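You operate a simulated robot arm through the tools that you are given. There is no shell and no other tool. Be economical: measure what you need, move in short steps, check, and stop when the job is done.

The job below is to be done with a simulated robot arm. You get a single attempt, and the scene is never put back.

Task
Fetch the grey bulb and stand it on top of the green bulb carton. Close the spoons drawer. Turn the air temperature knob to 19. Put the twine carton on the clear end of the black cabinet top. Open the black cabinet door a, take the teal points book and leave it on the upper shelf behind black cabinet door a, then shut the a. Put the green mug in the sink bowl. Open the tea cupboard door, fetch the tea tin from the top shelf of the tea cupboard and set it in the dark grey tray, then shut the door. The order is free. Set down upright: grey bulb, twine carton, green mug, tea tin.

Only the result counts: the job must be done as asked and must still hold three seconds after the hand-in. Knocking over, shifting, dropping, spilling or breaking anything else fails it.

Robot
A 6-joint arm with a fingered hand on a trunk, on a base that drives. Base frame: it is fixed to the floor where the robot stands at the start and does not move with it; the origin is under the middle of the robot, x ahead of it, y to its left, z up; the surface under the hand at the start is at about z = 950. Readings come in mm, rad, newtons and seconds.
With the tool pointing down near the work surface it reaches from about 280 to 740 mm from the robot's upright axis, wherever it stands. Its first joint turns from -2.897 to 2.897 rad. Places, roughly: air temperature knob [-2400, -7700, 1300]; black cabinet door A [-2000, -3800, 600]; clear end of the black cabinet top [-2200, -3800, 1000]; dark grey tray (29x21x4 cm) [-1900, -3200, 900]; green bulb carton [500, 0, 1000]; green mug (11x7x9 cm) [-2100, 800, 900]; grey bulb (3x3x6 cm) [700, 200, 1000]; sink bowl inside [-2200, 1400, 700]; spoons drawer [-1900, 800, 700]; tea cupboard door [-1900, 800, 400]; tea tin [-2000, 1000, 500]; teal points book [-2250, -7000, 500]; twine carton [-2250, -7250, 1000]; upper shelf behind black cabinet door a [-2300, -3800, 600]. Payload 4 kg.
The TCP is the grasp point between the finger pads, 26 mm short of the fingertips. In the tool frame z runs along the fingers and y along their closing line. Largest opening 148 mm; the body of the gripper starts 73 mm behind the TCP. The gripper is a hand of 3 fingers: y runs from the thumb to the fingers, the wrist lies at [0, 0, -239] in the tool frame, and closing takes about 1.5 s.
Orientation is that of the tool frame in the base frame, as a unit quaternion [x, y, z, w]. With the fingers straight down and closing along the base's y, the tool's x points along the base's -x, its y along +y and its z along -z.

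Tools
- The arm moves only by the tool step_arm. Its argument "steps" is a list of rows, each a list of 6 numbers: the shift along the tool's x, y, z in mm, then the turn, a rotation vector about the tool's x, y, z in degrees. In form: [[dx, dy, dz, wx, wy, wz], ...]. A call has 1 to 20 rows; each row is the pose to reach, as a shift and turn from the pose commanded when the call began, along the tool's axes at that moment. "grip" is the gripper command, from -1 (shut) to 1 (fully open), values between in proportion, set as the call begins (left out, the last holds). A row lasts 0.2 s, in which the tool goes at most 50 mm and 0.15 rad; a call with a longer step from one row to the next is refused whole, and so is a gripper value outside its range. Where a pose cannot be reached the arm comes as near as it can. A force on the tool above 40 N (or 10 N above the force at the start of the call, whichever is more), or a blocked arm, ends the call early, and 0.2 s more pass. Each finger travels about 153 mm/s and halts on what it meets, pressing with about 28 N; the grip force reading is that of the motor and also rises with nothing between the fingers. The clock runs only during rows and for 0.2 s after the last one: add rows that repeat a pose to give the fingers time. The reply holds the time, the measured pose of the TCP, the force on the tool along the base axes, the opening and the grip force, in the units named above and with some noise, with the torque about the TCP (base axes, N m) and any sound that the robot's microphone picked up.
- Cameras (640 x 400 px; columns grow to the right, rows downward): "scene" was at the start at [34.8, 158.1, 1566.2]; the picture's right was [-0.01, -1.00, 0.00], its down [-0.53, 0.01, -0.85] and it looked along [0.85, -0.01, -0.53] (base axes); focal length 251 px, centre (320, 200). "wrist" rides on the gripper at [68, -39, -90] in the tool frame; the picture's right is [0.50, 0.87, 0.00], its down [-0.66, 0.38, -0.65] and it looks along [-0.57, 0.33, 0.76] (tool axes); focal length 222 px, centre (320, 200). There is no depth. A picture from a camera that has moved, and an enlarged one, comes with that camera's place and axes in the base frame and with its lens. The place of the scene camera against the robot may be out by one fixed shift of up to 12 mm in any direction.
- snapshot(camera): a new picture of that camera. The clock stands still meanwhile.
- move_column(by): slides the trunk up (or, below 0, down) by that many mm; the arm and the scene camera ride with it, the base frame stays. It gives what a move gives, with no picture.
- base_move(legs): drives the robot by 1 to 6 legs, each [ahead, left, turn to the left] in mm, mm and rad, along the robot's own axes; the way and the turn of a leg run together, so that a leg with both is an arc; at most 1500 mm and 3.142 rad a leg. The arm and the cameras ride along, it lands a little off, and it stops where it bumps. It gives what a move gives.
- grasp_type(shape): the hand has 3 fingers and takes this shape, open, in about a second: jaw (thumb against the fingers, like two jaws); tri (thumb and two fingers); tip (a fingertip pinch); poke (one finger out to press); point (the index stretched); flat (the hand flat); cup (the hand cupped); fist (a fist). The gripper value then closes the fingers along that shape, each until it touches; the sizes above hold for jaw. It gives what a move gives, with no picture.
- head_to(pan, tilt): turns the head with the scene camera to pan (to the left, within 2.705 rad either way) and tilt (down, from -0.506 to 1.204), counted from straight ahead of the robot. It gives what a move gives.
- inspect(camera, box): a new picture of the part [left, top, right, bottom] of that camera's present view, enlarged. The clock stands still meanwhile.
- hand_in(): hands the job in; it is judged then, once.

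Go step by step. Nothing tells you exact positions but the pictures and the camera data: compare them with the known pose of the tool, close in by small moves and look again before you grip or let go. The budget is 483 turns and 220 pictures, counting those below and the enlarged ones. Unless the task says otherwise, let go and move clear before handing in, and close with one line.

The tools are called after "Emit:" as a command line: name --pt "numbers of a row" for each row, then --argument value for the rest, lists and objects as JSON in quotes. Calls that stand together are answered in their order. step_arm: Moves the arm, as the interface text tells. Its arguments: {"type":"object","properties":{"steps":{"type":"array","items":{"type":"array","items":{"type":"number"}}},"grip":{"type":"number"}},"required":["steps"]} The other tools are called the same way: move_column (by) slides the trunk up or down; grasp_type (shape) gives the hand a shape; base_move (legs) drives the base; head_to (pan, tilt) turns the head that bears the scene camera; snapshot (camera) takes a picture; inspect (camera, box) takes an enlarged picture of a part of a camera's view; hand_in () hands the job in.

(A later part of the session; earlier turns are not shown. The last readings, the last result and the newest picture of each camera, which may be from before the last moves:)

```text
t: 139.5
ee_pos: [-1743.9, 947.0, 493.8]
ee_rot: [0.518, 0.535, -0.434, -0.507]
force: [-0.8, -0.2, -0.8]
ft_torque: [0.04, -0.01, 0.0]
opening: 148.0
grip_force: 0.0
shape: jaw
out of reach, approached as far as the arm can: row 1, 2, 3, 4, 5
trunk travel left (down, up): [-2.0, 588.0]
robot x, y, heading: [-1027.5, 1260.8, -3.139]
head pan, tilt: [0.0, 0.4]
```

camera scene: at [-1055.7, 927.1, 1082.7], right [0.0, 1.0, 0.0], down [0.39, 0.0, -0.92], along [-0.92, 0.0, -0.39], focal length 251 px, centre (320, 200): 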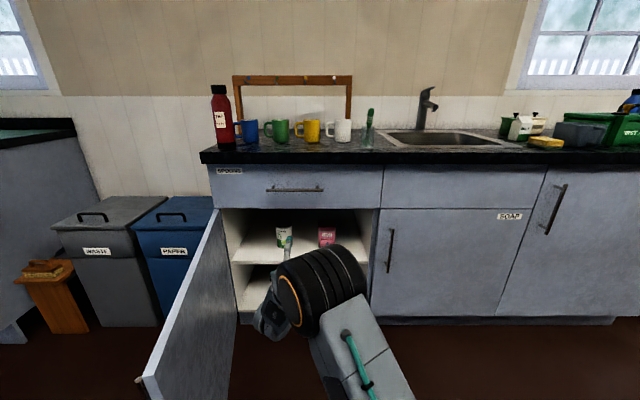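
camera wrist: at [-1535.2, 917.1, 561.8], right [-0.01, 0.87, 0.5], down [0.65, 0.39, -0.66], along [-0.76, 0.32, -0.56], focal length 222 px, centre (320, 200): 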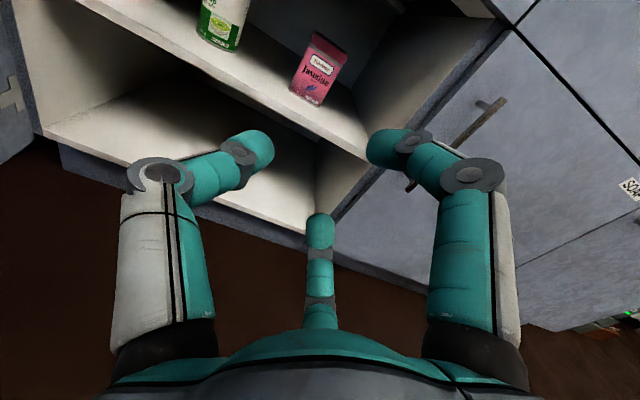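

The hand now has its thumb on top, pointing forward and slightly down. I drive in and check.

Emit:
base_move --legs '[[235, 0, 0]]'

Emit:
snapshot --camera "wrist"

Emit:
snapshot --camera "scene"

```text
t: 141.2
ee_pos: [-1978.4, 946.2, 494.2]
ee_rot: [0.519, 0.534, -0.434, -0.507]
force: [0.7, 0.3, 0.6]
ft_torque: [-0.01, 0.0, 0.04]
opening: 147.7
grip_force: 0.0
shape: jaw
trunk travel left (down, up): [-2.0, 588.0]
robot x, y, heading: [-1266.2, 1262.0, -3.131]
head pan, tilt: [0.0, 0.4]
```

```text
155 pictures are left
camera wrist: at [-1889.1, 1005.4, 549.3], right [0.12, 0.57, -0.81], down [0.66, -0.66, -0.36], along [-0.74, -0.49, -0.46], focal length 222 px, centre (320, 200)
```

wrist: 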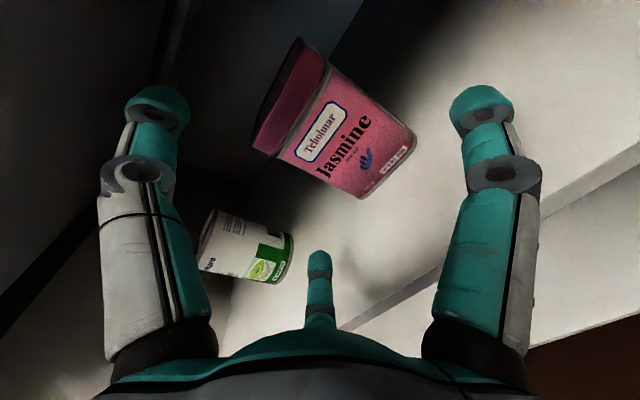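

```text
154 pictures are left
camera scene: at [-1290.4, 1095.4, 1082.6], right [0.0, 1.0, 0.0], down [0.39, 0.0, -0.92], along [-0.92, 0.0, -0.39], focal length 251 px, centre (320, 200)
```

scene: 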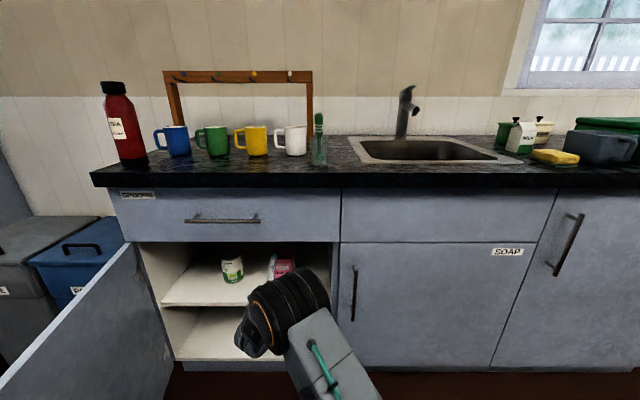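

The tin is centred at y≈960, front x≈−2042. I shift sideways and reach around it.

Emit:
step_arm --pt "12 0 5 0 0 0" --pt "11 -2 25 0 0 0" --pt "10 -4 50 0 0 0" --pt "9 -6 75 0 0 0" --pt "8 -8 97 0 0 0" --pt "8 -8 97 0 0 0"

Emit:
snapshot --camera "wrist"

```text
t: 142.6
ee_pos: [-2073.9, 959.6, 493.2]
ee_rot: [0.519, 0.535, -0.434, -0.507]
force: [-0.3, 0.0, 0.1]
ft_torque: [0.01, 0.0, 0.0]
opening: 147.6
grip_force: 0.1
shape: jaw
trunk travel left (down, up): [-2.0, 588.0]
robot x, y, heading: [-1267.2, 1261.3, -3.138]
head pan, tilt: [0.0, 0.4]
```

```text
153 pictures are left
camera wrist: at [-1985.6, 1018.4, 547.2], right [0.12, 0.57, -0.81], down [0.66, -0.66, -0.36], along [-0.74, -0.49, -0.46], focal length 222 px, centre (320, 200)
```

wrist: 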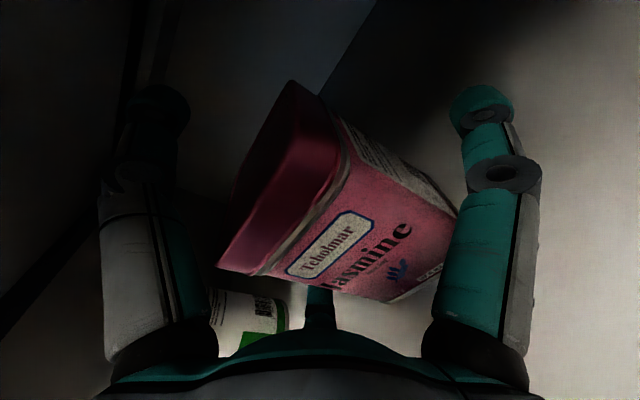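

Clear placement around the tin. Closing the fingers.

Emit:
step_arm --pt "0 0 0 0 0 0" --pt "0 0 0 0 0 0" --pt "0 0 0 0 0 0" --pt "0 0 0 0 0 0" --pt "0 0 0 0 0 0" --pt "0 0 0 0 0 0" --pt "0 0 0 0 0 0" --pt "0 0 0 0 0 0" --grip -1

Emit:
snapshot --camera "wrist"

```text
t: 144.4
ee_pos: [-2075.4, 959.2, 493.0]
ee_rot: [0.517, 0.534, -0.434, -0.508]
force: [-1.8, 1.3, 3.5]
ft_torque: [-0.1, 0.18, 0.0]
opening: 78.0
grip_force: 27.8
shape: jaw
trunk travel left (down, up): [-2.0, 588.0]
robot x, y, heading: [-1263.3, 1262.1, -3.135]
head pan, tilt: [0.0, 0.4]
```

```text
152 pictures are left
camera wrist: at [-1985.3, 1018.5, 547.5], right [0.12, 0.57, -0.81], down [0.66, -0.66, -0.36], along [-0.74, -0.49, -0.46], focal length 222 px, centre (320, 200)
```

wrist: 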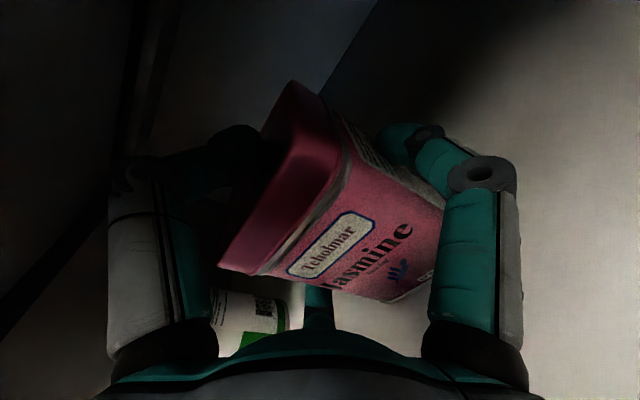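

Emit:
step_arm --pt "1 -8 -1 0 0 0" --pt "2 -16 -2 0 0 0" --pt "2 -25 -3 0 0 0" --pt "3 -32 -3 0 0 0" --pt "3 -32 -3 0 0 0"

Emit:
snapshot --camera "wrist"

Emit:
snapshot --camera "scene"

```text
t: 145.6
ee_pos: [-2074.0, 961.1, 525.1]
ee_rot: [0.518, 0.535, -0.435, -0.506]
force: [-0.3, -1.1, -1.7]
ft_torque: [0.0, -0.01, 0.0]
opening: 77.4
grip_force: 27.9
shape: jaw
trunk travel left (down, up): [-2.0, 588.0]
robot x, y, heading: [-1264.3, 1258.0, -3.135]
head pan, tilt: [0.0, 0.4]
```

```text
151 pictures are left
camera wrist: at [-1986.1, 1018.9, 579.6], right [0.13, 0.57, -0.81], down [0.66, -0.66, -0.36], along [-0.74, -0.49, -0.46], focal length 222 px, centre (320, 200)
```

wrist: 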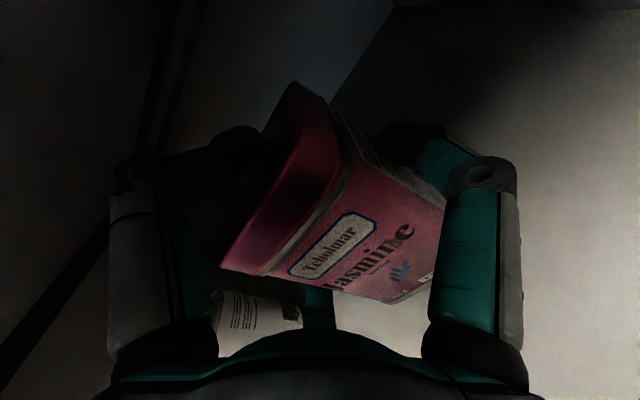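

```text
150 pictures are left
camera scene: at [-1290.6, 1095.3, 1082.6], right [0.0, 1.0, 0.0], down [0.39, 0.0, -0.92], along [-0.92, 0.0, -0.39], focal length 251 px, centre (320, 200)
```

scene: 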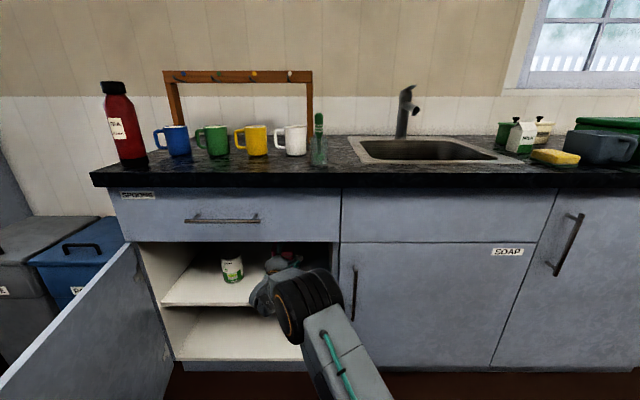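

The tin is held securely. I back out, raise the trunk so the load clears everything, and travel down the room toward the tray.

Emit:
base_move --legs '[[-600, 0, 0]]'

Emit:
move_column --by 460

Emit:
base_move --legs '[[150, 1450, 0], [0, 1450, 0]]'

Emit:
snapshot --camera "scene"

```text
t: 149.0
ee_pos: [-1472.7, 961.5, 525.7]
ee_rot: [0.517, 0.536, -0.435, -0.506]
force: [0.4, 0.0, -1.9]
ft_torque: [-0.01, 0.01, 0.02]
opening: 77.7
grip_force: 28.5
shape: jaw
trunk travel left (down, up): [-2.0, 588.0]
robot x, y, heading: [-662.7, 1262.2, -3.13]
head pan, tilt: [0.0, 0.4]
```

```text
refused: 460 is not a number from -400 to 400
```

```text
t: 152.2
ee_pos: [-1518.6, 528.7, 522.7]
ee_rot: [0.522, 0.534, -0.427, -0.511]
force: [1.2, 8.7, -3.7]
ft_torque: [0.36, 0.0, 0.17]
opening: 77.6
grip_force: 28.1
shape: jaw
trunk travel left (down, up): [-2.0, 588.0]
robot x, y, heading: [-705.6, 817.9, -3.135]
head pan, tilt: [0.0, 0.4]
stopped in leg 1: the force on the tool passed its limit at 71 N (the readings are from after the stop); the commanded pose is now the measured one
```

```text
149 pictures are left
camera scene: at [-731.8, 656.0, 1082.6], right [-0.01, 1.0, 0.0], down [0.39, 0.0, -0.92], along [-0.92, -0.01, -0.39], focal length 251 px, centre (320, 200)
```

scene: 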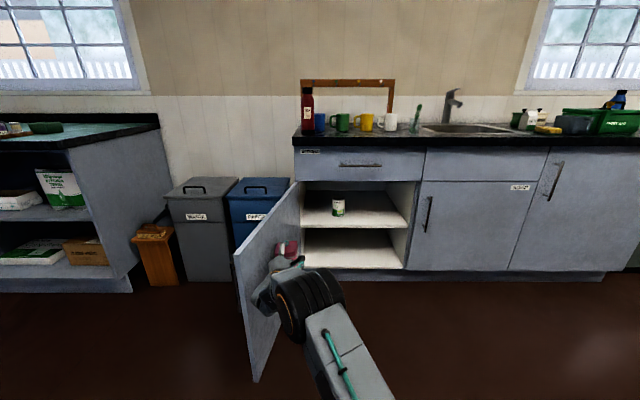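

The column move was refused, so the hand bumped the open door; I should not have chained those. I back away from the door and check the tin.

Emit:
base_move --legs '[[0, -250, 0]]'

Emit:
snapshot --camera "wrist"

Emit:
snapshot --camera "scene"

```text
t: 154.0
ee_pos: [-1519.1, 775.7, 522.6]
ee_rot: [0.519, 0.535, -0.429, -0.51]
force: [-0.6, 0.5, -1.8]
ft_torque: [-0.03, -0.03, 0.04]
opening: 77.0
grip_force: 28.0
shape: jaw
trunk travel left (down, up): [-2.0, 588.0]
robot x, y, heading: [-708.7, 1070.3, -3.138]
head pan, tilt: [0.0, 0.4]
```

```text
148 pictures are left
camera wrist: at [-1429.7, 833.0, 577.9], right [0.13, 0.58, -0.81], down [0.65, -0.66, -0.37], along [-0.74, -0.48, -0.46], focal length 222 px, centre (320, 200)
```

wrist: 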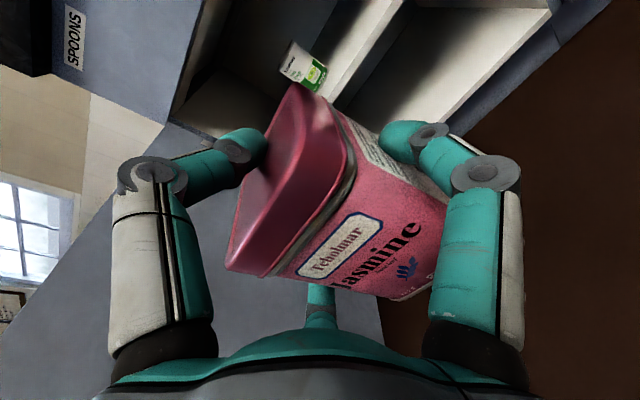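

```text
147 pictures are left
camera scene: at [-733.7, 907.0, 1082.6], right [-0.01, 1.0, 0.0], down [0.39, 0.0, -0.92], along [-0.92, -0.01, -0.39], focal length 251 px, centre (320, 200)
```

scene: 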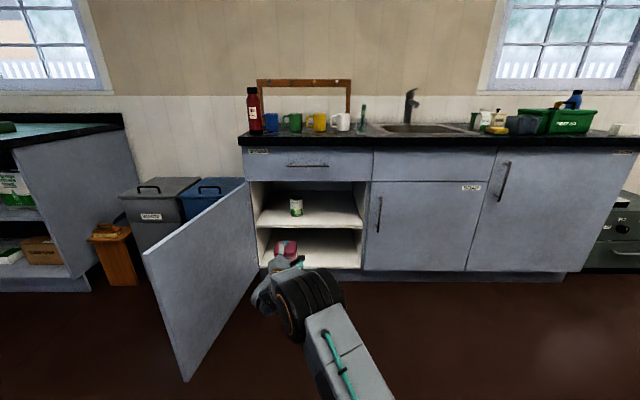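

The tin is still firmly held and nothing else moved. Raise the trunk now.

Emit:
move_column --by 400

```text
t: 157.8
ee_pos: [-1519.3, 774.9, 923.7]
ee_rot: [0.52, 0.535, -0.429, -0.509]
force: [1.0, 0.4, -2.7]
ft_torque: [-0.01, -0.03, 0.0]
opening: 76.6
grip_force: 28.3
shape: jaw
trunk travel left (down, up): [-402.0, 188.0]
robot x, y, heading: [-709.8, 1070.0, -3.133]
head pan, tilt: [0.0, 0.4]
```

Emit:
base_move --legs '[[0, 1450, 0], [0, 1450, 0], [0, 900, 0]]'

Emit:
snapshot --camera "scene"

```text
t: 176.1
ee_pos: [-1461.5, -3015.5, 922.9]
ee_rot: [0.518, 0.536, -0.432, -0.507]
force: [0.7, 0.1, -1.2]
ft_torque: [-0.03, 0.02, 0.02]
opening: 76.7
grip_force: 28.4
shape: jaw
trunk travel left (down, up): [-402.0, 188.0]
robot x, y, heading: [-652.6, -2713.5, -3.125]
head pan, tilt: [0.0, 0.4]
```

```text
146 pictures are left
camera scene: at [-677.0, -2876.8, 1482.6], right [-0.02, 1.0, 0.0], down [0.39, 0.01, -0.92], along [-0.92, -0.02, -0.39], focal length 251 px, centre (320, 200)
```

scene: 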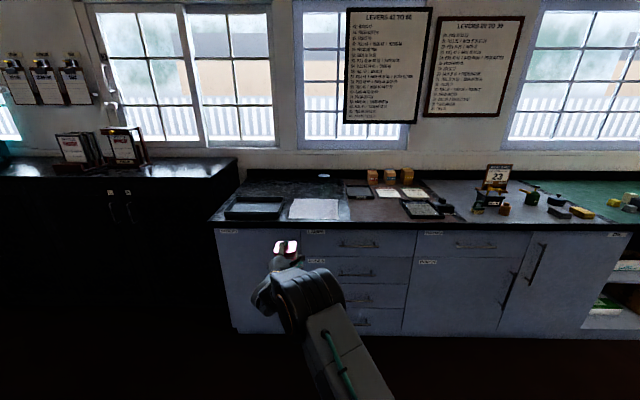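

Emit:
inspect --camera "scene" --box '[200, 160, 360, 260]'

Emit:
inspect --camera "scene" --box '[0, 110, 240, 260]'

```text
4.00 times, centred on (280, 210) of scene
camera zoom: at [-677.0, -2876.8, 1482.6], right [-0.02, 1.0, 0.0], down [0.39, 0.01, -0.92], along [-0.92, -0.02, -0.39], focal length 1002 px, centre (480, 160)
```

zoom: 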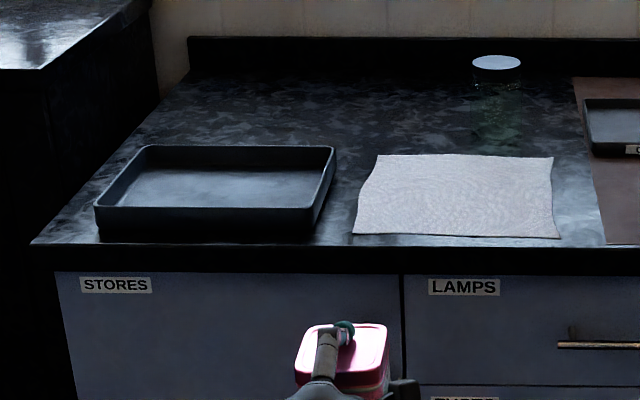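

```text
2.67 times, centred on (120, 185) of scene
camera zoom: at [-677.0, -2876.8, 1482.6], right [-0.02, 1.0, 0.0], down [0.39, 0.01, -0.92], along [-0.92, -0.02, -0.39], focal length 668 px, centre (853, 240)
```

zoom: 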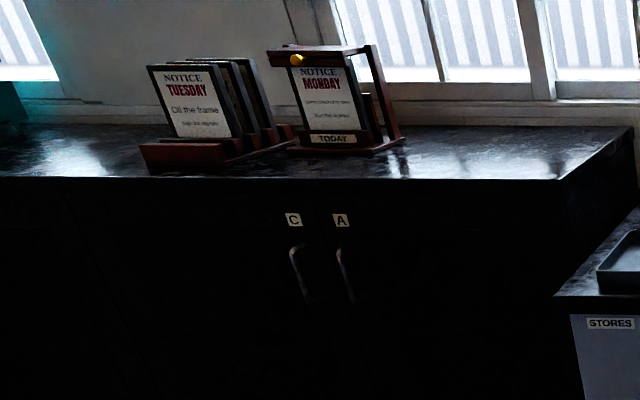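

The tray is near (−1893,−3245) on a counter at z≈905. I raise the load above the tray walls first.

Emit:
move_column --by 150

```text
t: 177.9
ee_pos: [-1459.9, -3014.7, 1072.1]
ee_rot: [0.517, 0.538, -0.431, -0.508]
force: [-0.6, -0.4, -2.3]
ft_torque: [0.03, -0.03, 0.02]
opening: 76.6
grip_force: 27.8
shape: jaw
trunk travel left (down, up): [-552.0, 38.0]
robot x, y, heading: [-650.2, -2710.1, -3.119]
head pan, tilt: [0.0, 0.4]
```

Emit:
base_move --legs '[[0, 0, -0.022], [215, 215, 0]]'

Emit:
snapshot --camera "wrist"

Emit:
snapshot --camera "scene"

```text
t: 180.3
ee_pos: [-1683.2, -3211.9, 1072.5]
ee_rot: [0.523, 0.532, -0.426, -0.512]
force: [0.4, 0.8, -3.0]
ft_torque: [-0.01, -0.04, -0.02]
opening: 76.3
grip_force: 28.1
shape: jaw
trunk travel left (down, up): [-552.0, 38.0]
robot x, y, heading: [-866.8, -2927.7, 3.136]
head pan, tilt: [0.0, 0.4]
```

```text
143 pictures are left
camera wrist: at [-1592.9, -3155.1, 1127.6], right [0.14, 0.57, -0.81], down [0.64, -0.67, -0.37], along [-0.75, -0.47, -0.46], focal length 222 px, centre (320, 200)
```

wrist: 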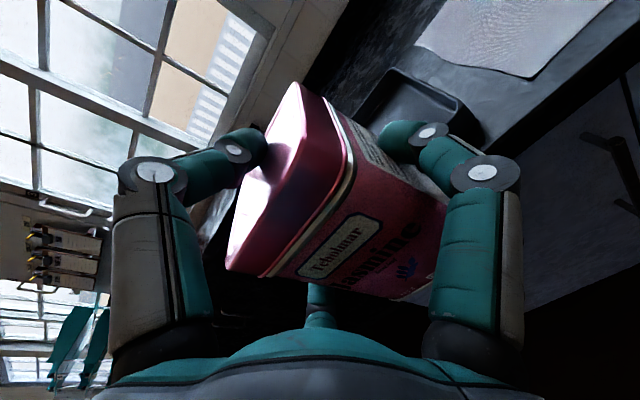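

```text
142 pictures are left
camera scene: at [-896.0, -3090.7, 1632.6], right [0.0, 1.0, 0.0], down [0.39, 0.0, -0.92], along [-0.92, 0.0, -0.39], focal length 251 px, centre (320, 200)
```

scene: 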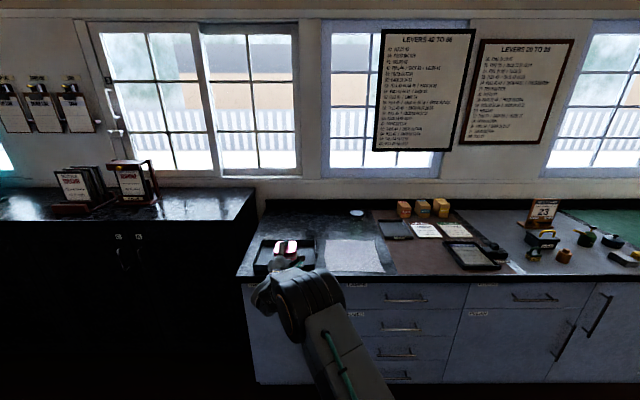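

Emit:
inspect --camera "wrist" --box '[340, 30, 520, 142]'

Emit:
inspect --camera "scene" --box '[230, 190, 350, 290]'

```text
3.56 times, centred on (430, 86) of wrist
camera zoom: at [-1592.9, -3155.1, 1127.6], right [0.14, 0.57, -0.81], down [0.64, -0.67, -0.37], along [-0.75, -0.47, -0.46], focal length 790 px, centre (-71, 605)
```

zoom: 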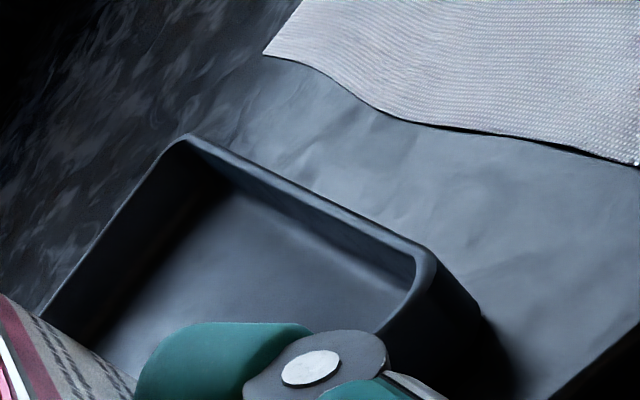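

```text
4.00 times, centred on (290, 240) of scene
camera zoom: at [-896.0, -3090.7, 1632.6], right [0.0, 1.0, 0.0], down [0.39, 0.0, -0.92], along [-0.92, 0.0, -0.39], focal length 1002 px, centre (440, 40)
```

zoom: 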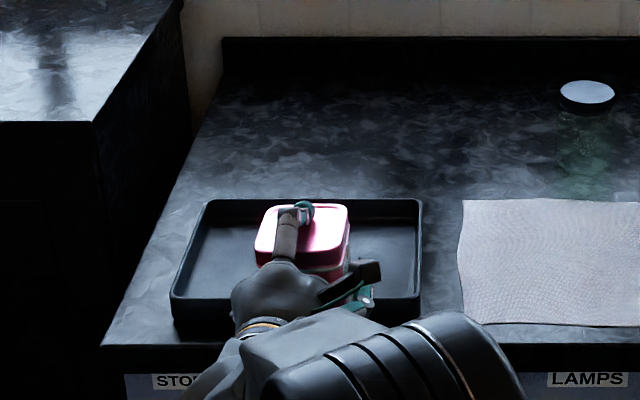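

Best estimate: tray front wall x≈−1805, right wall y≈−3114, wall top z≈940. I drive the tin over the front part of the tray (load bottom is at z≈1000).

Emit:
base_move --legs '[[170, 43, 0]]'

Emit:
inspect --camera "scene" --box '[180, 200, 380, 325]'

Emit:
snapshot --camera "wrist"

```text
t: 181.8
ee_pos: [-1854.7, -3253.5, 1072.6]
ee_rot: [0.524, 0.531, -0.425, -0.513]
force: [-1.0, -1.0, -2.2]
ft_torque: [0.03, -0.02, -0.06]
opening: 76.5
grip_force: 27.8
shape: jaw
trunk travel left (down, up): [-552.0, 38.0]
robot x, y, heading: [-1035.1, -2969.6, 3.146]
head pan, tilt: [0.0, 0.4]
```

```text
3.20 times, centred on (280, 262) of scene
camera zoom: at [-1066.9, -3133.3, 1632.5], right [0.0, 1.0, 0.0], down [0.39, 0.0, -0.92], along [-0.92, 0.0, -0.39], focal length 802 px, centre (448, 0)
```

zoom: 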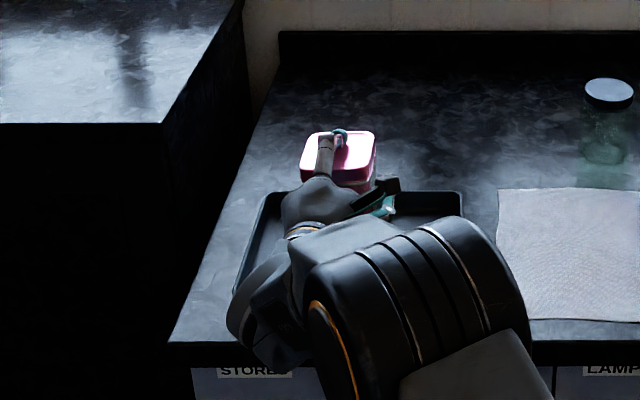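

```text
138 pictures are left
camera wrist: at [-1763.7, -3198.0, 1127.4], right [0.14, 0.57, -0.81], down [0.65, -0.67, -0.36], along [-0.75, -0.47, -0.46], focal length 222 px, centre (320, 200)
```

wrist: 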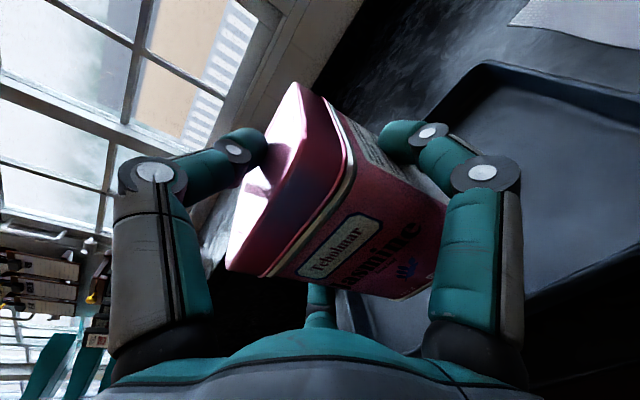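

Emit:
inspect --camera "wrist" --box '[440, 30, 640, 330]'

```text
1.33 times, centred on (540, 180) of wrist
camera zoom: at [-1763.7, -3198.0, 1127.4], right [0.14, 0.57, -0.81], down [0.65, -0.67, -0.36], along [-0.75, -0.47, -0.46], focal length 296 px, centre (27, 227)
```

zoom: 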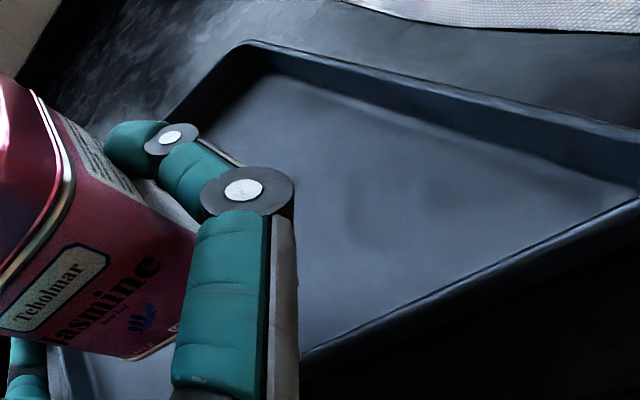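

Nudging 13 mm forward, then lowering by the trunk most of the way.

Emit:
step_arm --pt "0 -1 7 0 0 0" --pt "0 -1 13 0 0 0" --pt "0 -1 13 0 0 0"

Emit:
move_column --by -60

Emit:
inspect --camera "scene" --box '[200, 210, 360, 310]'

Emit:
snapshot --camera "wrist"

```text
t: 182.6
ee_pos: [-1866.7, -3253.5, 1072.4]
ee_rot: [0.523, 0.531, -0.426, -0.513]
force: [-0.2, 0.5, -2.0]
ft_torque: [0.03, -0.02, -0.04]
opening: 76.4
grip_force: 27.6
shape: jaw
trunk travel left (down, up): [-552.0, 38.0]
robot x, y, heading: [-1038.6, -2969.9, 3.137]
head pan, tilt: [0.0, 0.4]
```

```text
t: 183.6
ee_pos: [-1864.9, -3253.8, 1012.6]
ee_rot: [0.523, 0.532, -0.426, -0.513]
force: [0.1, 0.6, -2.2]
ft_torque: [0.0, -0.02, -0.01]
opening: 76.5
grip_force: 28.3
shape: jaw
trunk travel left (down, up): [-492.0, 98.0]
robot x, y, heading: [-1040.6, -2972.2, 3.138]
head pan, tilt: [0.0, 0.4]
```

```text
4.00 times, centred on (280, 260) of scene
camera zoom: at [-1066.3, -3133.1, 1572.6], right [0.0, 1.0, 0.0], down [0.39, 0.0, -0.92], along [-0.92, 0.0, -0.39], focal length 1002 px, centre (480, -40)
```

zoom: 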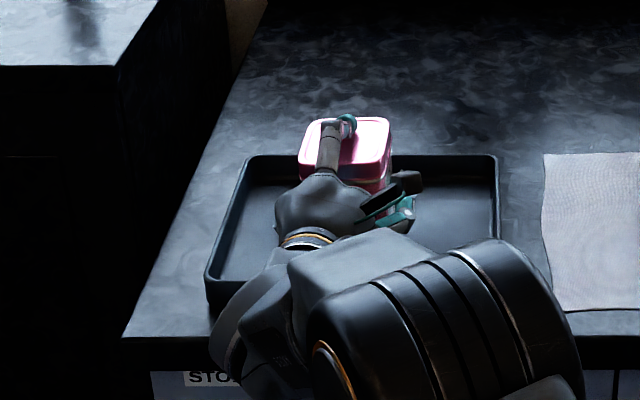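

```text
135 pictures are left
camera wrist: at [-1776.2, -3197.0, 1067.2], right [0.14, 0.57, -0.81], down [0.65, -0.67, -0.36], along [-0.75, -0.47, -0.46], focal length 222 px, centre (320, 200)
```

wrist: 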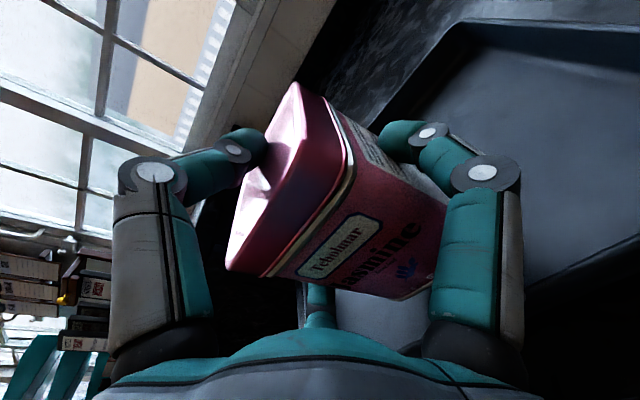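

Alignment looks good. Lowering slowly by the arm until contact.

Emit:
step_arm --pt "-0.5 5 0.5 0 0 0" --pt "-1 10 1 0 0 0" --pt "-1.5 15 1.6 0 0 0" --pt "-1.8 20 2.2 0 0 0" --pt "-2 24 2.6 0 0 0" --pt "-2 24 2.6 0 0 0"

Emit:
inspect --camera "scene" --box '[200, 210, 360, 310]'

```text
t: 185.0
ee_pos: [-1866.8, -3252.8, 988.0]
ee_rot: [0.523, 0.532, -0.426, -0.512]
force: [-0.1, 0.4, -2.3]
ft_torque: [-0.04, -0.02, 0.02]
opening: 76.8
grip_force: 28.1
shape: jaw
trunk travel left (down, up): [-492.0, 98.0]
robot x, y, heading: [-1036.7, -2972.7, 3.143]
head pan, tilt: [0.0, 0.4]
```

```text
4.00 times, centred on (280, 260) of scene
camera zoom: at [-1066.4, -3133.1, 1572.6], right [0.0, 1.0, 0.0], down [0.39, 0.0, -0.92], along [-0.92, 0.0, -0.39], focal length 1002 px, centre (480, -40)
```

zoom: 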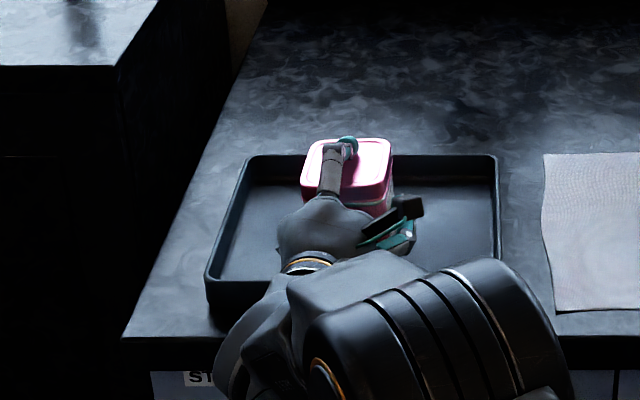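

Emit:
step_arm --pt "-0.2 2 0.2 0 0 0" --pt "-0.4 4 0.4 0 0 0" --pt "-0.6 6 0.6 0 0 0" --pt "-0.8 8 0.8 0 0 0" --pt "-1 10 1 0 0 0"

```text
t: 186.2
ee_pos: [-1865.7, -3251.5, 981.8]
ee_rot: [0.522, 0.53, -0.428, -0.513]
force: [-1.3, 6.3, 15.7]
ft_torque: [-0.25, 0.55, -0.16]
opening: 78.5
grip_force: 27.6
shape: jaw
trunk travel left (down, up): [-492.0, 98.0]
robot x, y, heading: [-1040.7, -2969.6, 3.14]
head pan, tilt: [0.0, 0.4]
```

Emit:
snapshot --camera "wrist"

Emit:
inspect --camera "scene" --box '[220, 230, 320, 300]'

```text
133 pictures are left
camera wrist: at [-1775.1, -3195.5, 1036.0], right [0.14, 0.57, -0.81], down [0.64, -0.67, -0.37], along [-0.75, -0.47, -0.46], focal length 222 px, centre (320, 200)
```

wrist: 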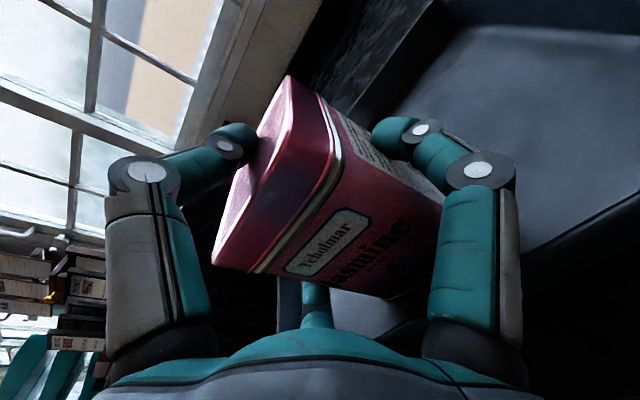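

```text
5.71 times, centred on (270, 265) of scene
camera zoom: at [-1064.4, -3131.6, 1573.0], right [0.0, 1.0, 0.0], down [0.39, 0.0, -0.92], along [-0.92, 0.0, -0.39], focal length 1432 px, centre (606, -171)
```

zoom: 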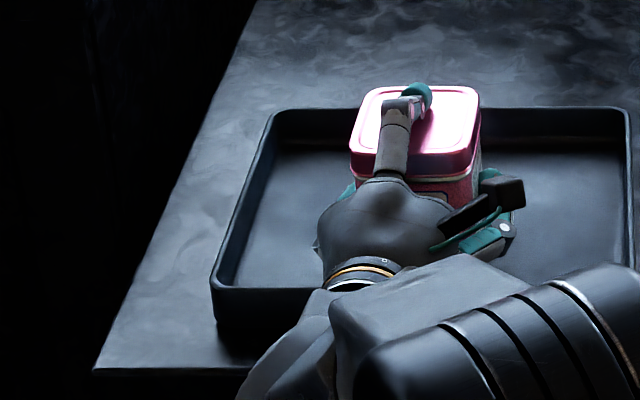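

The tin is seated on the tray floor. I ease up 2 mm and release.

Emit:
step_arm --pt "0 -2 0 0 0 0" --pt "0 -3 0 0 0 0" --pt "0 -3 0 0 0 0"

Emit:
step_arm --pt "0 0 0 0 0 0" --pt "0 0 0 0 0 0" --pt "0 0 0 0 0 0" --pt "0 0 0 0 0 0" --grip 0.5

Emit:
snapshot --camera "wrist"

Emit:
inspect --camera "scene" --box '[220, 230, 320, 300]'

```text
t: 187.0
ee_pos: [-1865.5, -3252.9, 981.9]
ee_rot: [0.524, 0.531, -0.426, -0.512]
force: [-1.7, 5.4, 12.5]
ft_torque: [-0.16, 0.52, -0.2]
opening: 78.2
grip_force: 27.9
shape: jaw
trunk travel left (down, up): [-492.0, 98.0]
robot x, y, heading: [-1037.9, -2969.8, 3.142]
head pan, tilt: [0.0, 0.4]
```

```text
t: 188.0
ee_pos: [-1866.0, -3253.6, 981.3]
ee_rot: [0.523, 0.532, -0.426, -0.512]
force: [0.4, -0.3, 0.2]
ft_torque: [0.01, -0.02, 0.01]
opening: 110.8
grip_force: 0.0
shape: jaw
trunk travel left (down, up): [-492.0, 98.0]
robot x, y, heading: [-1042.2, -2967.5, 3.137]
head pan, tilt: [0.0, 0.4]
```

```text
131 pictures are left
camera wrist: at [-1776.2, -3197.2, 1035.6], right [0.14, 0.57, -0.81], down [0.65, -0.67, -0.36], along [-0.75, -0.47, -0.46], focal length 222 px, centre (320, 200)
```

wrist: 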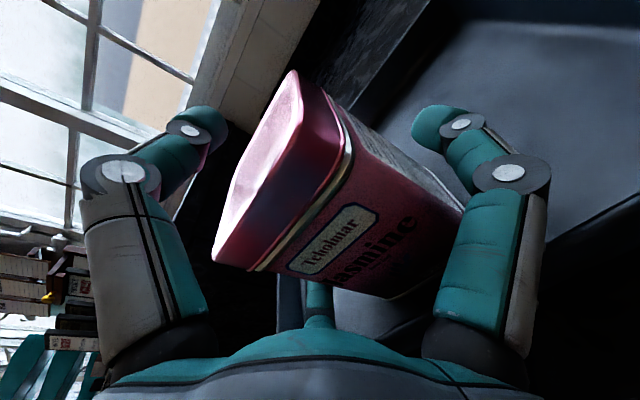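

```text
5.71 times, centred on (270, 265) of scene
camera zoom: at [-1066.2, -3133.1, 1572.6], right [0.0, 1.0, 0.0], down [0.39, 0.0, -0.92], along [-0.92, 0.0, -0.39], focal length 1432 px, centre (606, -171)
```

zoom: 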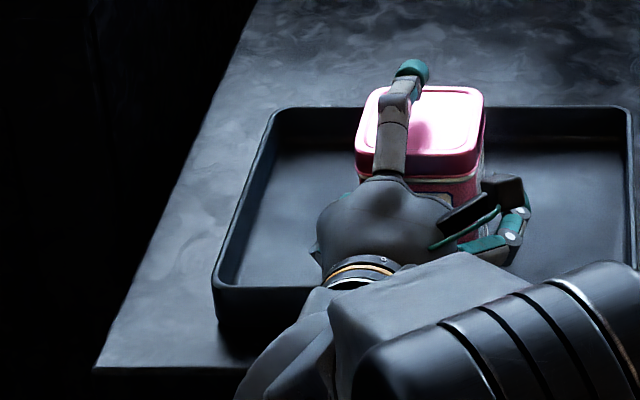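

Released and upright. Open wider, rise 70 mm, then pull back.

Emit:
step_arm --pt "0 0 0 0 0 0" --pt "0 -3 0 0 0 0" --pt "0 -10 0 0 0 0" --pt "0 -25 0 0 0 0" --pt "1 -50 0 0 0 0" --pt "1 -75 0 0 0 0" --pt "1 -75 0 0 0 0" --grip 0.8

Emit:
inspect --camera "scene" --box '[220, 210, 320, 300]'

```text
t: 189.6
ee_pos: [-1875.8, -3257.8, 1055.4]
ee_rot: [0.523, 0.532, -0.425, -0.512]
force: [0.1, 1.0, -0.9]
ft_torque: [0.01, 0.02, -0.01]
opening: 133.4
grip_force: 0.1
shape: jaw
trunk travel left (down, up): [-492.0, 98.0]
robot x, y, heading: [-1035.8, -2967.6, 3.136]
head pan, tilt: [0.0, 0.4]
```

```text
4.44 times, centred on (270, 255) of scene
camera zoom: at [-1066.1, -3133.0, 1572.6], right [0.0, 1.0, 0.0], down [0.39, 0.0, -0.92], along [-0.92, 0.0, -0.39], focal length 1114 px, centre (542, -44)
```

zoom: 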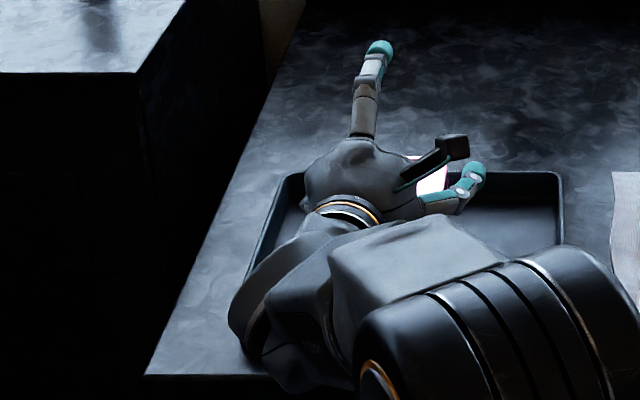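

Now drive straight back and check the tin.

Emit:
base_move --legs '[[-350, 0, 0]]'

Emit:
snapshot --camera "scene"

```text
t: 191.8
ee_pos: [-1528.0, -3261.3, 1055.8]
ee_rot: [0.522, 0.532, -0.426, -0.513]
force: [0.5, -0.2, -0.2]
ft_torque: [0.03, -0.03, -0.01]
opening: 132.7
grip_force: 0.1
shape: jaw
trunk travel left (down, up): [-492.0, 98.0]
robot x, y, heading: [-690.8, -2968.6, 3.138]
head pan, tilt: [0.0, 0.4]
```

```text
128 pictures are left
camera scene: at [-719.0, -3133.5, 1572.6], right [0.0, 1.0, 0.0], down [0.39, 0.0, -0.92], along [-0.92, 0.0, -0.39], focal length 251 px, centre (320, 200)
```

scene: 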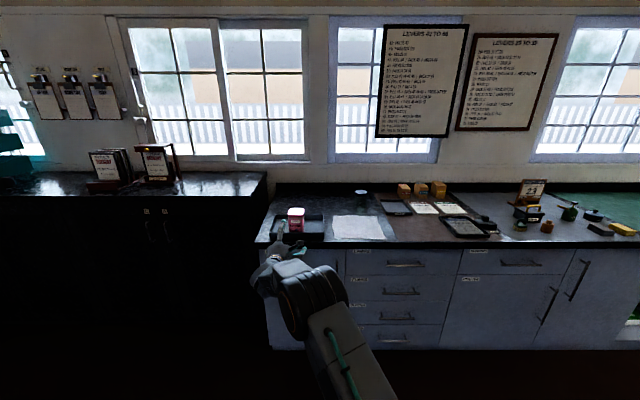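

The tin stands in the tray. Next, the black cabinet: I roll the hand back and drive over in front of door A.

Emit:
step_arm --pt "0 0 0 0.78 0.16 -7.66" --pt "0 0 0 1.55 0.31 -15.3" --pt "0 0 0 2.33 0.46 -23" --pt "0 0 0 3.1 0.62 -30.7" --pt "0 0 0 3.9 0.77 -38.3" --pt "0 0 0 4.66 0.93 -46" --pt "0 0 0 5.4 1.08 -53.6" --pt "0 0 0 6.2 1.24 -61.3" --pt "0 0 0 7 1.4 -69" --pt "0 0 0 7.8 1.55 -76.6" --pt "0 0 0 8.54 1.7 -84.3" --pt "0 0 0 8.54 1.7 -84.3" --grip 0

Emit:
base_move --legs '[[0, 900, 0]]'

Emit:
snapshot --camera "scene"

```text
t: 194.4
ee_pos: [-1528.6, -3260.1, 1055.1]
ee_rot: [0.001, 0.708, 0.0, -0.706]
force: [-0.6, -0.3, -0.1]
ft_torque: [0.02, -0.01, 0.03]
opening: 74.5
grip_force: 0.0
shape: jaw
trunk travel left (down, up): [-492.0, 98.0]
robot x, y, heading: [-686.6, -2971.3, 3.142]
head pan, tilt: [0.0, 0.4]
```

```text
t: 199.1
ee_pos: [-1525.5, -4158.8, 1055.2]
ee_rot: [-0.001, 0.708, -0.003, -0.706]
force: [0.2, 0.6, 0.0]
ft_torque: [0.01, 0.0, 0.01]
opening: 74.8
grip_force: 0.1
shape: jaw
trunk travel left (down, up): [-492.0, 98.0]
robot x, y, heading: [-686.0, -3862.9, -3.134]
head pan, tilt: [0.0, 0.4]
```

```text
127 pictures are left
camera scene: at [-717.0, -4027.8, 1572.6], right [0.0, 1.0, 0.0], down [0.39, 0.0, -0.92], along [-0.92, 0.0, -0.39], focal length 251 px, centre (320, 200)
```

scene: 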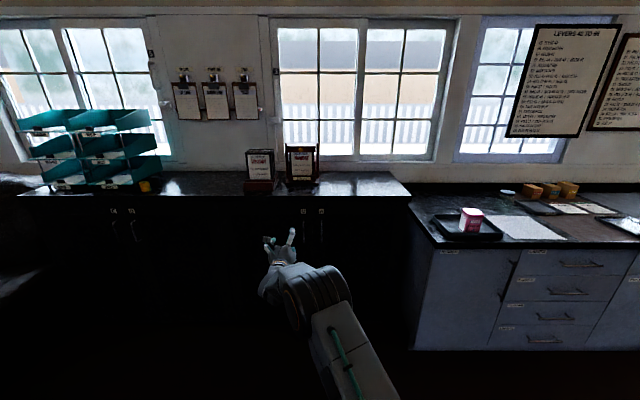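

Emit:
inspect --camera "scene" --box '[220, 140, 440, 278]'

Emit:
inspect --camera "scene" --box '[280, 195, 360, 245]'

```text
2.90 times, centred on (330, 209) of scene
camera zoom: at [-717.0, -4027.8, 1572.6], right [0.0, 1.0, 0.0], down [0.39, 0.0, -0.92], along [-0.92, 0.0, -0.39], focal length 726 px, centre (291, 174)
```

zoom: 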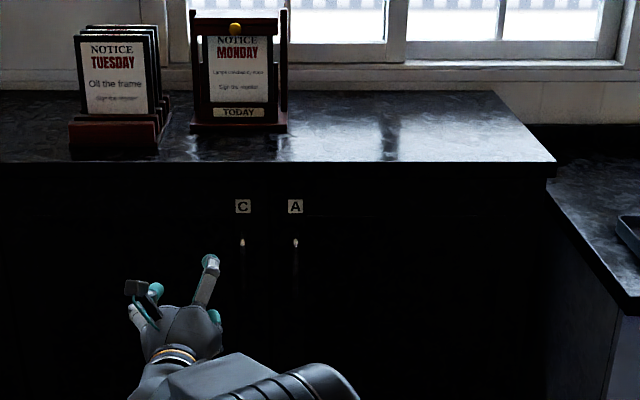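

```text
8.00 times, centred on (320, 220) of scene
camera zoom: at [-717.0, -4027.8, 1572.6], right [0.0, 1.0, 0.0], down [0.39, 0.0, -0.92], along [-0.92, 0.0, -0.39], focal length 2004 px, centre (320, 40)
```

zoom: 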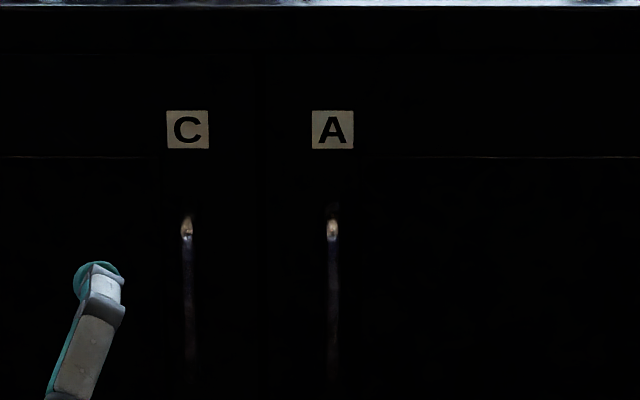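

Door A's handle is near y≈−4018, z 775–914, hinge at the right end (y≈−3510). I bring the hand to the robot's right and lower the trunk.

Emit:
step_arm --pt "0 40 -19 0 0 0" --pt "0 80 -38 0 0 0" --pt "0 119 -57 0 0 0" --pt "0 158 -76 0 0 0" --pt "0 198 -95 0 0 0" --pt "0 238 -114 0 0 0" --pt "0 277 -133 0 0 0" --pt "0 317 -152 0 0 0" --pt "0 356 -171 0 0 0" --pt "0 396 -190 0 0 0" --pt "0 396 -190 0 0 0"

Emit:
move_column --by -200

Emit:
snapshot --camera "scene"

```text
t: 201.5
ee_pos: [-1337.9, -3761.5, 1055.0]
ee_rot: [-0.001, 0.708, -0.004, -0.707]
force: [0.5, 0.9, -0.4]
ft_torque: [-0.02, 0.01, 0.01]
opening: 73.9
grip_force: 0.1
shape: jaw
trunk travel left (down, up): [-492.0, 98.0]
robot x, y, heading: [-688.5, -3865.3, -3.138]
head pan, tilt: [0.0, 0.4]
```

```text
t: 203.7
ee_pos: [-1338.7, -3760.4, 854.6]
ee_rot: [-0.001, 0.708, -0.004, -0.706]
force: [0.9, 0.5, 0.1]
ft_torque: [0.02, 0.05, 0.02]
opening: 74.1
grip_force: 0.0
shape: jaw
trunk travel left (down, up): [-292.0, 298.0]
robot x, y, heading: [-693.7, -3862.9, -3.138]
head pan, tilt: [0.0, 0.4]
```

```text
124 pictures are left
camera scene: at [-716.9, -4027.8, 1372.7], right [0.0, 1.0, 0.0], down [0.39, 0.0, -0.92], along [-0.92, 0.0, -0.39], focal length 251 px, centre (320, 200)
```

scene: 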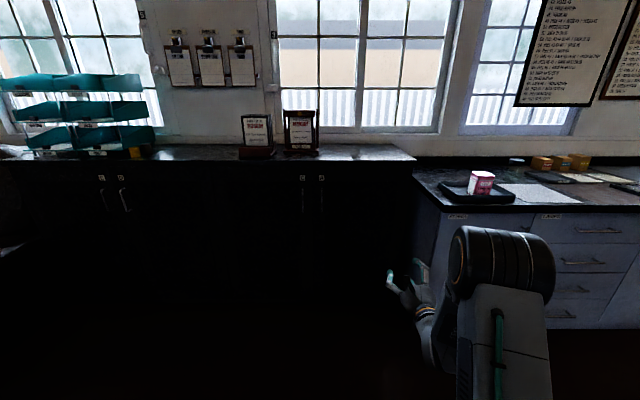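

Emit:
inspect --camera "scene" --box '[280, 140, 360, 220]'

```text
5.00 times, centred on (320, 180) of scene
camera zoom: at [-716.9, -4027.8, 1372.7], right [0.0, 1.0, 0.0], down [0.39, 0.0, -0.92], along [-0.92, 0.0, -0.39], focal length 1253 px, centre (320, 300)
```

zoom: 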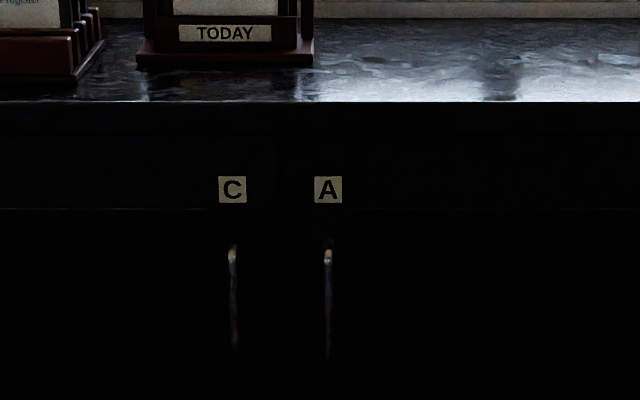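

Triangulated: door face x≈−2015, handle x≈−1980, y≈−4019, z 764–900. Driving up to it.

Emit:
base_move --legs '[[520, 259, 0]]'

Emit:
snapshot --camera "wrist"

```text
t: 207.0
ee_pos: [-1858.0, -4023.9, 854.3]
ee_rot: [-0.001, 0.708, -0.003, -0.707]
force: [-0.1, 0.8, 0.7]
ft_torque: [0.0, 0.0, -0.03]
opening: 74.5
grip_force: 0.0
shape: jaw
trunk travel left (down, up): [-292.0, 298.0]
robot x, y, heading: [-1210.6, -4127.8, -3.14]
head pan, tilt: [0.0, 0.4]
```

```text
122 pictures are left
camera wrist: at [-1767.0, -4062.8, 922.2], right [-0.01, 0.87, 0.5], down [0.65, 0.38, -0.66], along [-0.76, 0.32, -0.57], focal length 222 px, centre (320, 200)
```

wrist: 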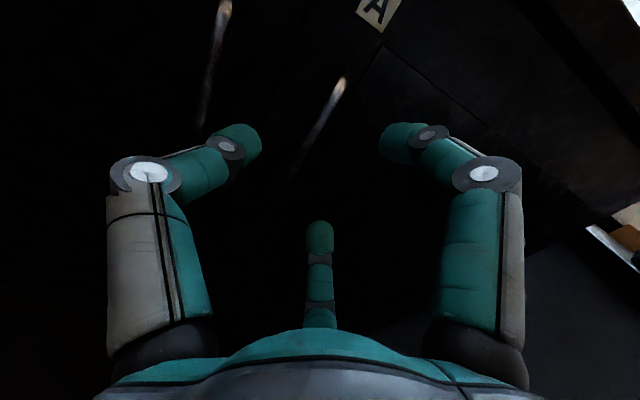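

Emit:
step_arm --pt "-5 3 30 0 0 0" --pt "-10 3 60 0 0 0" --pt "-15 3 90 0 0 0" --pt "-16 3 117 0 0 0" --pt "-16 3 117 0 0 0"

Emit:
step_arm --pt "0 0 0 0 0 0" --pt "0 0 0 0 0 0" --pt "0 0 0 0 0 0" --pt "0 0 0 0 0 0" --pt "0 0 0 0 0 0" --pt "0 0 0 0 0 0" --grip -1

Emit:
snapshot --camera "wrist"

```text
t: 208.2
ee_pos: [-1974.5, -4021.4, 838.4]
ee_rot: [-0.001, 0.708, -0.003, -0.706]
force: [-0.3, -0.4, -0.5]
ft_torque: [0.0, -0.01, 0.02]
opening: 74.3
grip_force: 0.0
shape: jaw
trunk travel left (down, up): [-292.0, 298.0]
robot x, y, heading: [-1206.2, -4128.5, -3.136]
head pan, tilt: [0.0, 0.4]
```

```text
t: 209.6
ee_pos: [-1973.5, -4022.8, 837.3]
ee_rot: [0.0, 0.708, -0.002, -0.706]
force: [-1.0, 0.2, -0.2]
ft_torque: [-0.01, 0.0, 0.02]
opening: 3.1
grip_force: 28.2
shape: jaw
trunk travel left (down, up): [-292.0, 298.0]
robot x, y, heading: [-1209.0, -4126.6, -3.143]
head pan, tilt: [0.0, 0.4]
```

```text
121 pictures are left
camera wrist: at [-1883.6, -4060.7, 905.1], right [-0.01, 0.87, 0.5], down [0.65, 0.38, -0.66], along [-0.76, 0.32, -0.57], focal length 222 px, centre (320, 200)
```

wrist: 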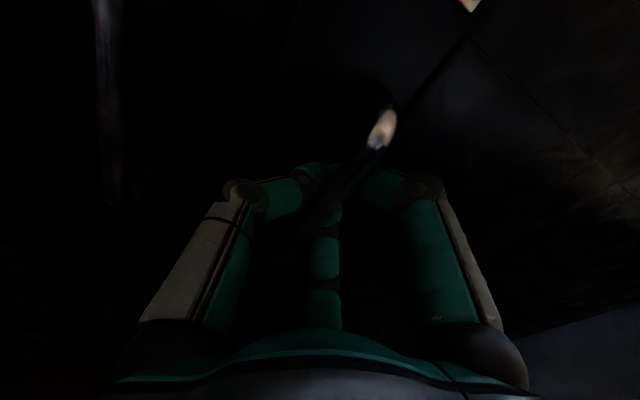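

Gripped. A short test pull.

Emit:
step_arm --pt "0 0 -6 0 0 0" --pt "0 0 -12 0 0 0" --pt "0 1 -18 0 0 0" --pt "0 1 -24 0 0 0" --pt "0 2 -30 0 0 0" --pt "0 2 -30 0 0 0"

Emit:
inspect --camera "scene" --box '[300, 120, 600, 307]'

```text
t: 211.0
ee_pos: [-1944.6, -4019.9, 839.3]
ee_rot: [-0.001, 0.708, -0.003, -0.707]
force: [-0.8, 2.9, -1.1]
ft_torque: [0.01, -0.01, 0.01]
opening: 3.5
grip_force: 27.7
shape: jaw
trunk travel left (down, up): [-292.0, 298.0]
robot x, y, heading: [-1211.6, -4127.3, -3.133]
head pan, tilt: [0.0, 0.4]
```

```text
2.13 times, centred on (450, 214) of scene
camera zoom: at [-1236.0, -4290.4, 1372.7], right [0.0, 1.0, 0.0], down [0.39, 0.0, -0.92], along [-0.92, 0.0, -0.39], focal length 534 px, centre (43, 171)
```

zoom: 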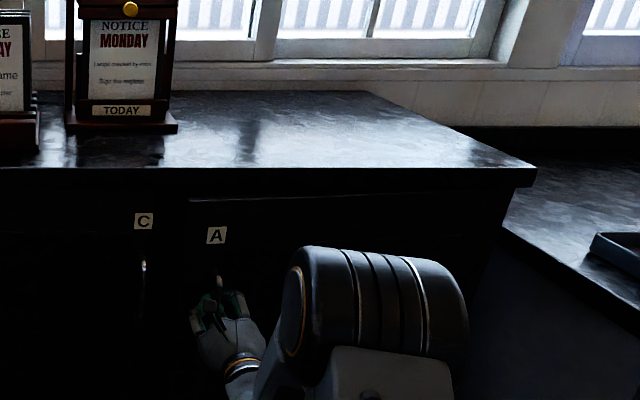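

Opening. Now the arc drive about the hinge (opposite sense).

Emit:
base_move --legs '[[-56, -80, 0.1], [-56, -80, 0.1]]'

```text
t: 212.9
ee_pos: [-1857.3, -3998.6, 838.1]
ee_rot: [-0.072, 0.704, -0.074, -0.703]
force: [-1.7, 5.2, 0.0]
ft_torque: [0.0, 0.01, 0.04]
opening: 2.9
grip_force: 28.5
shape: jaw
trunk travel left (down, up): [-292.0, 298.0]
robot x, y, heading: [-1116.0, -3956.2, -2.933]
head pan, tilt: [0.0, 0.4]
```

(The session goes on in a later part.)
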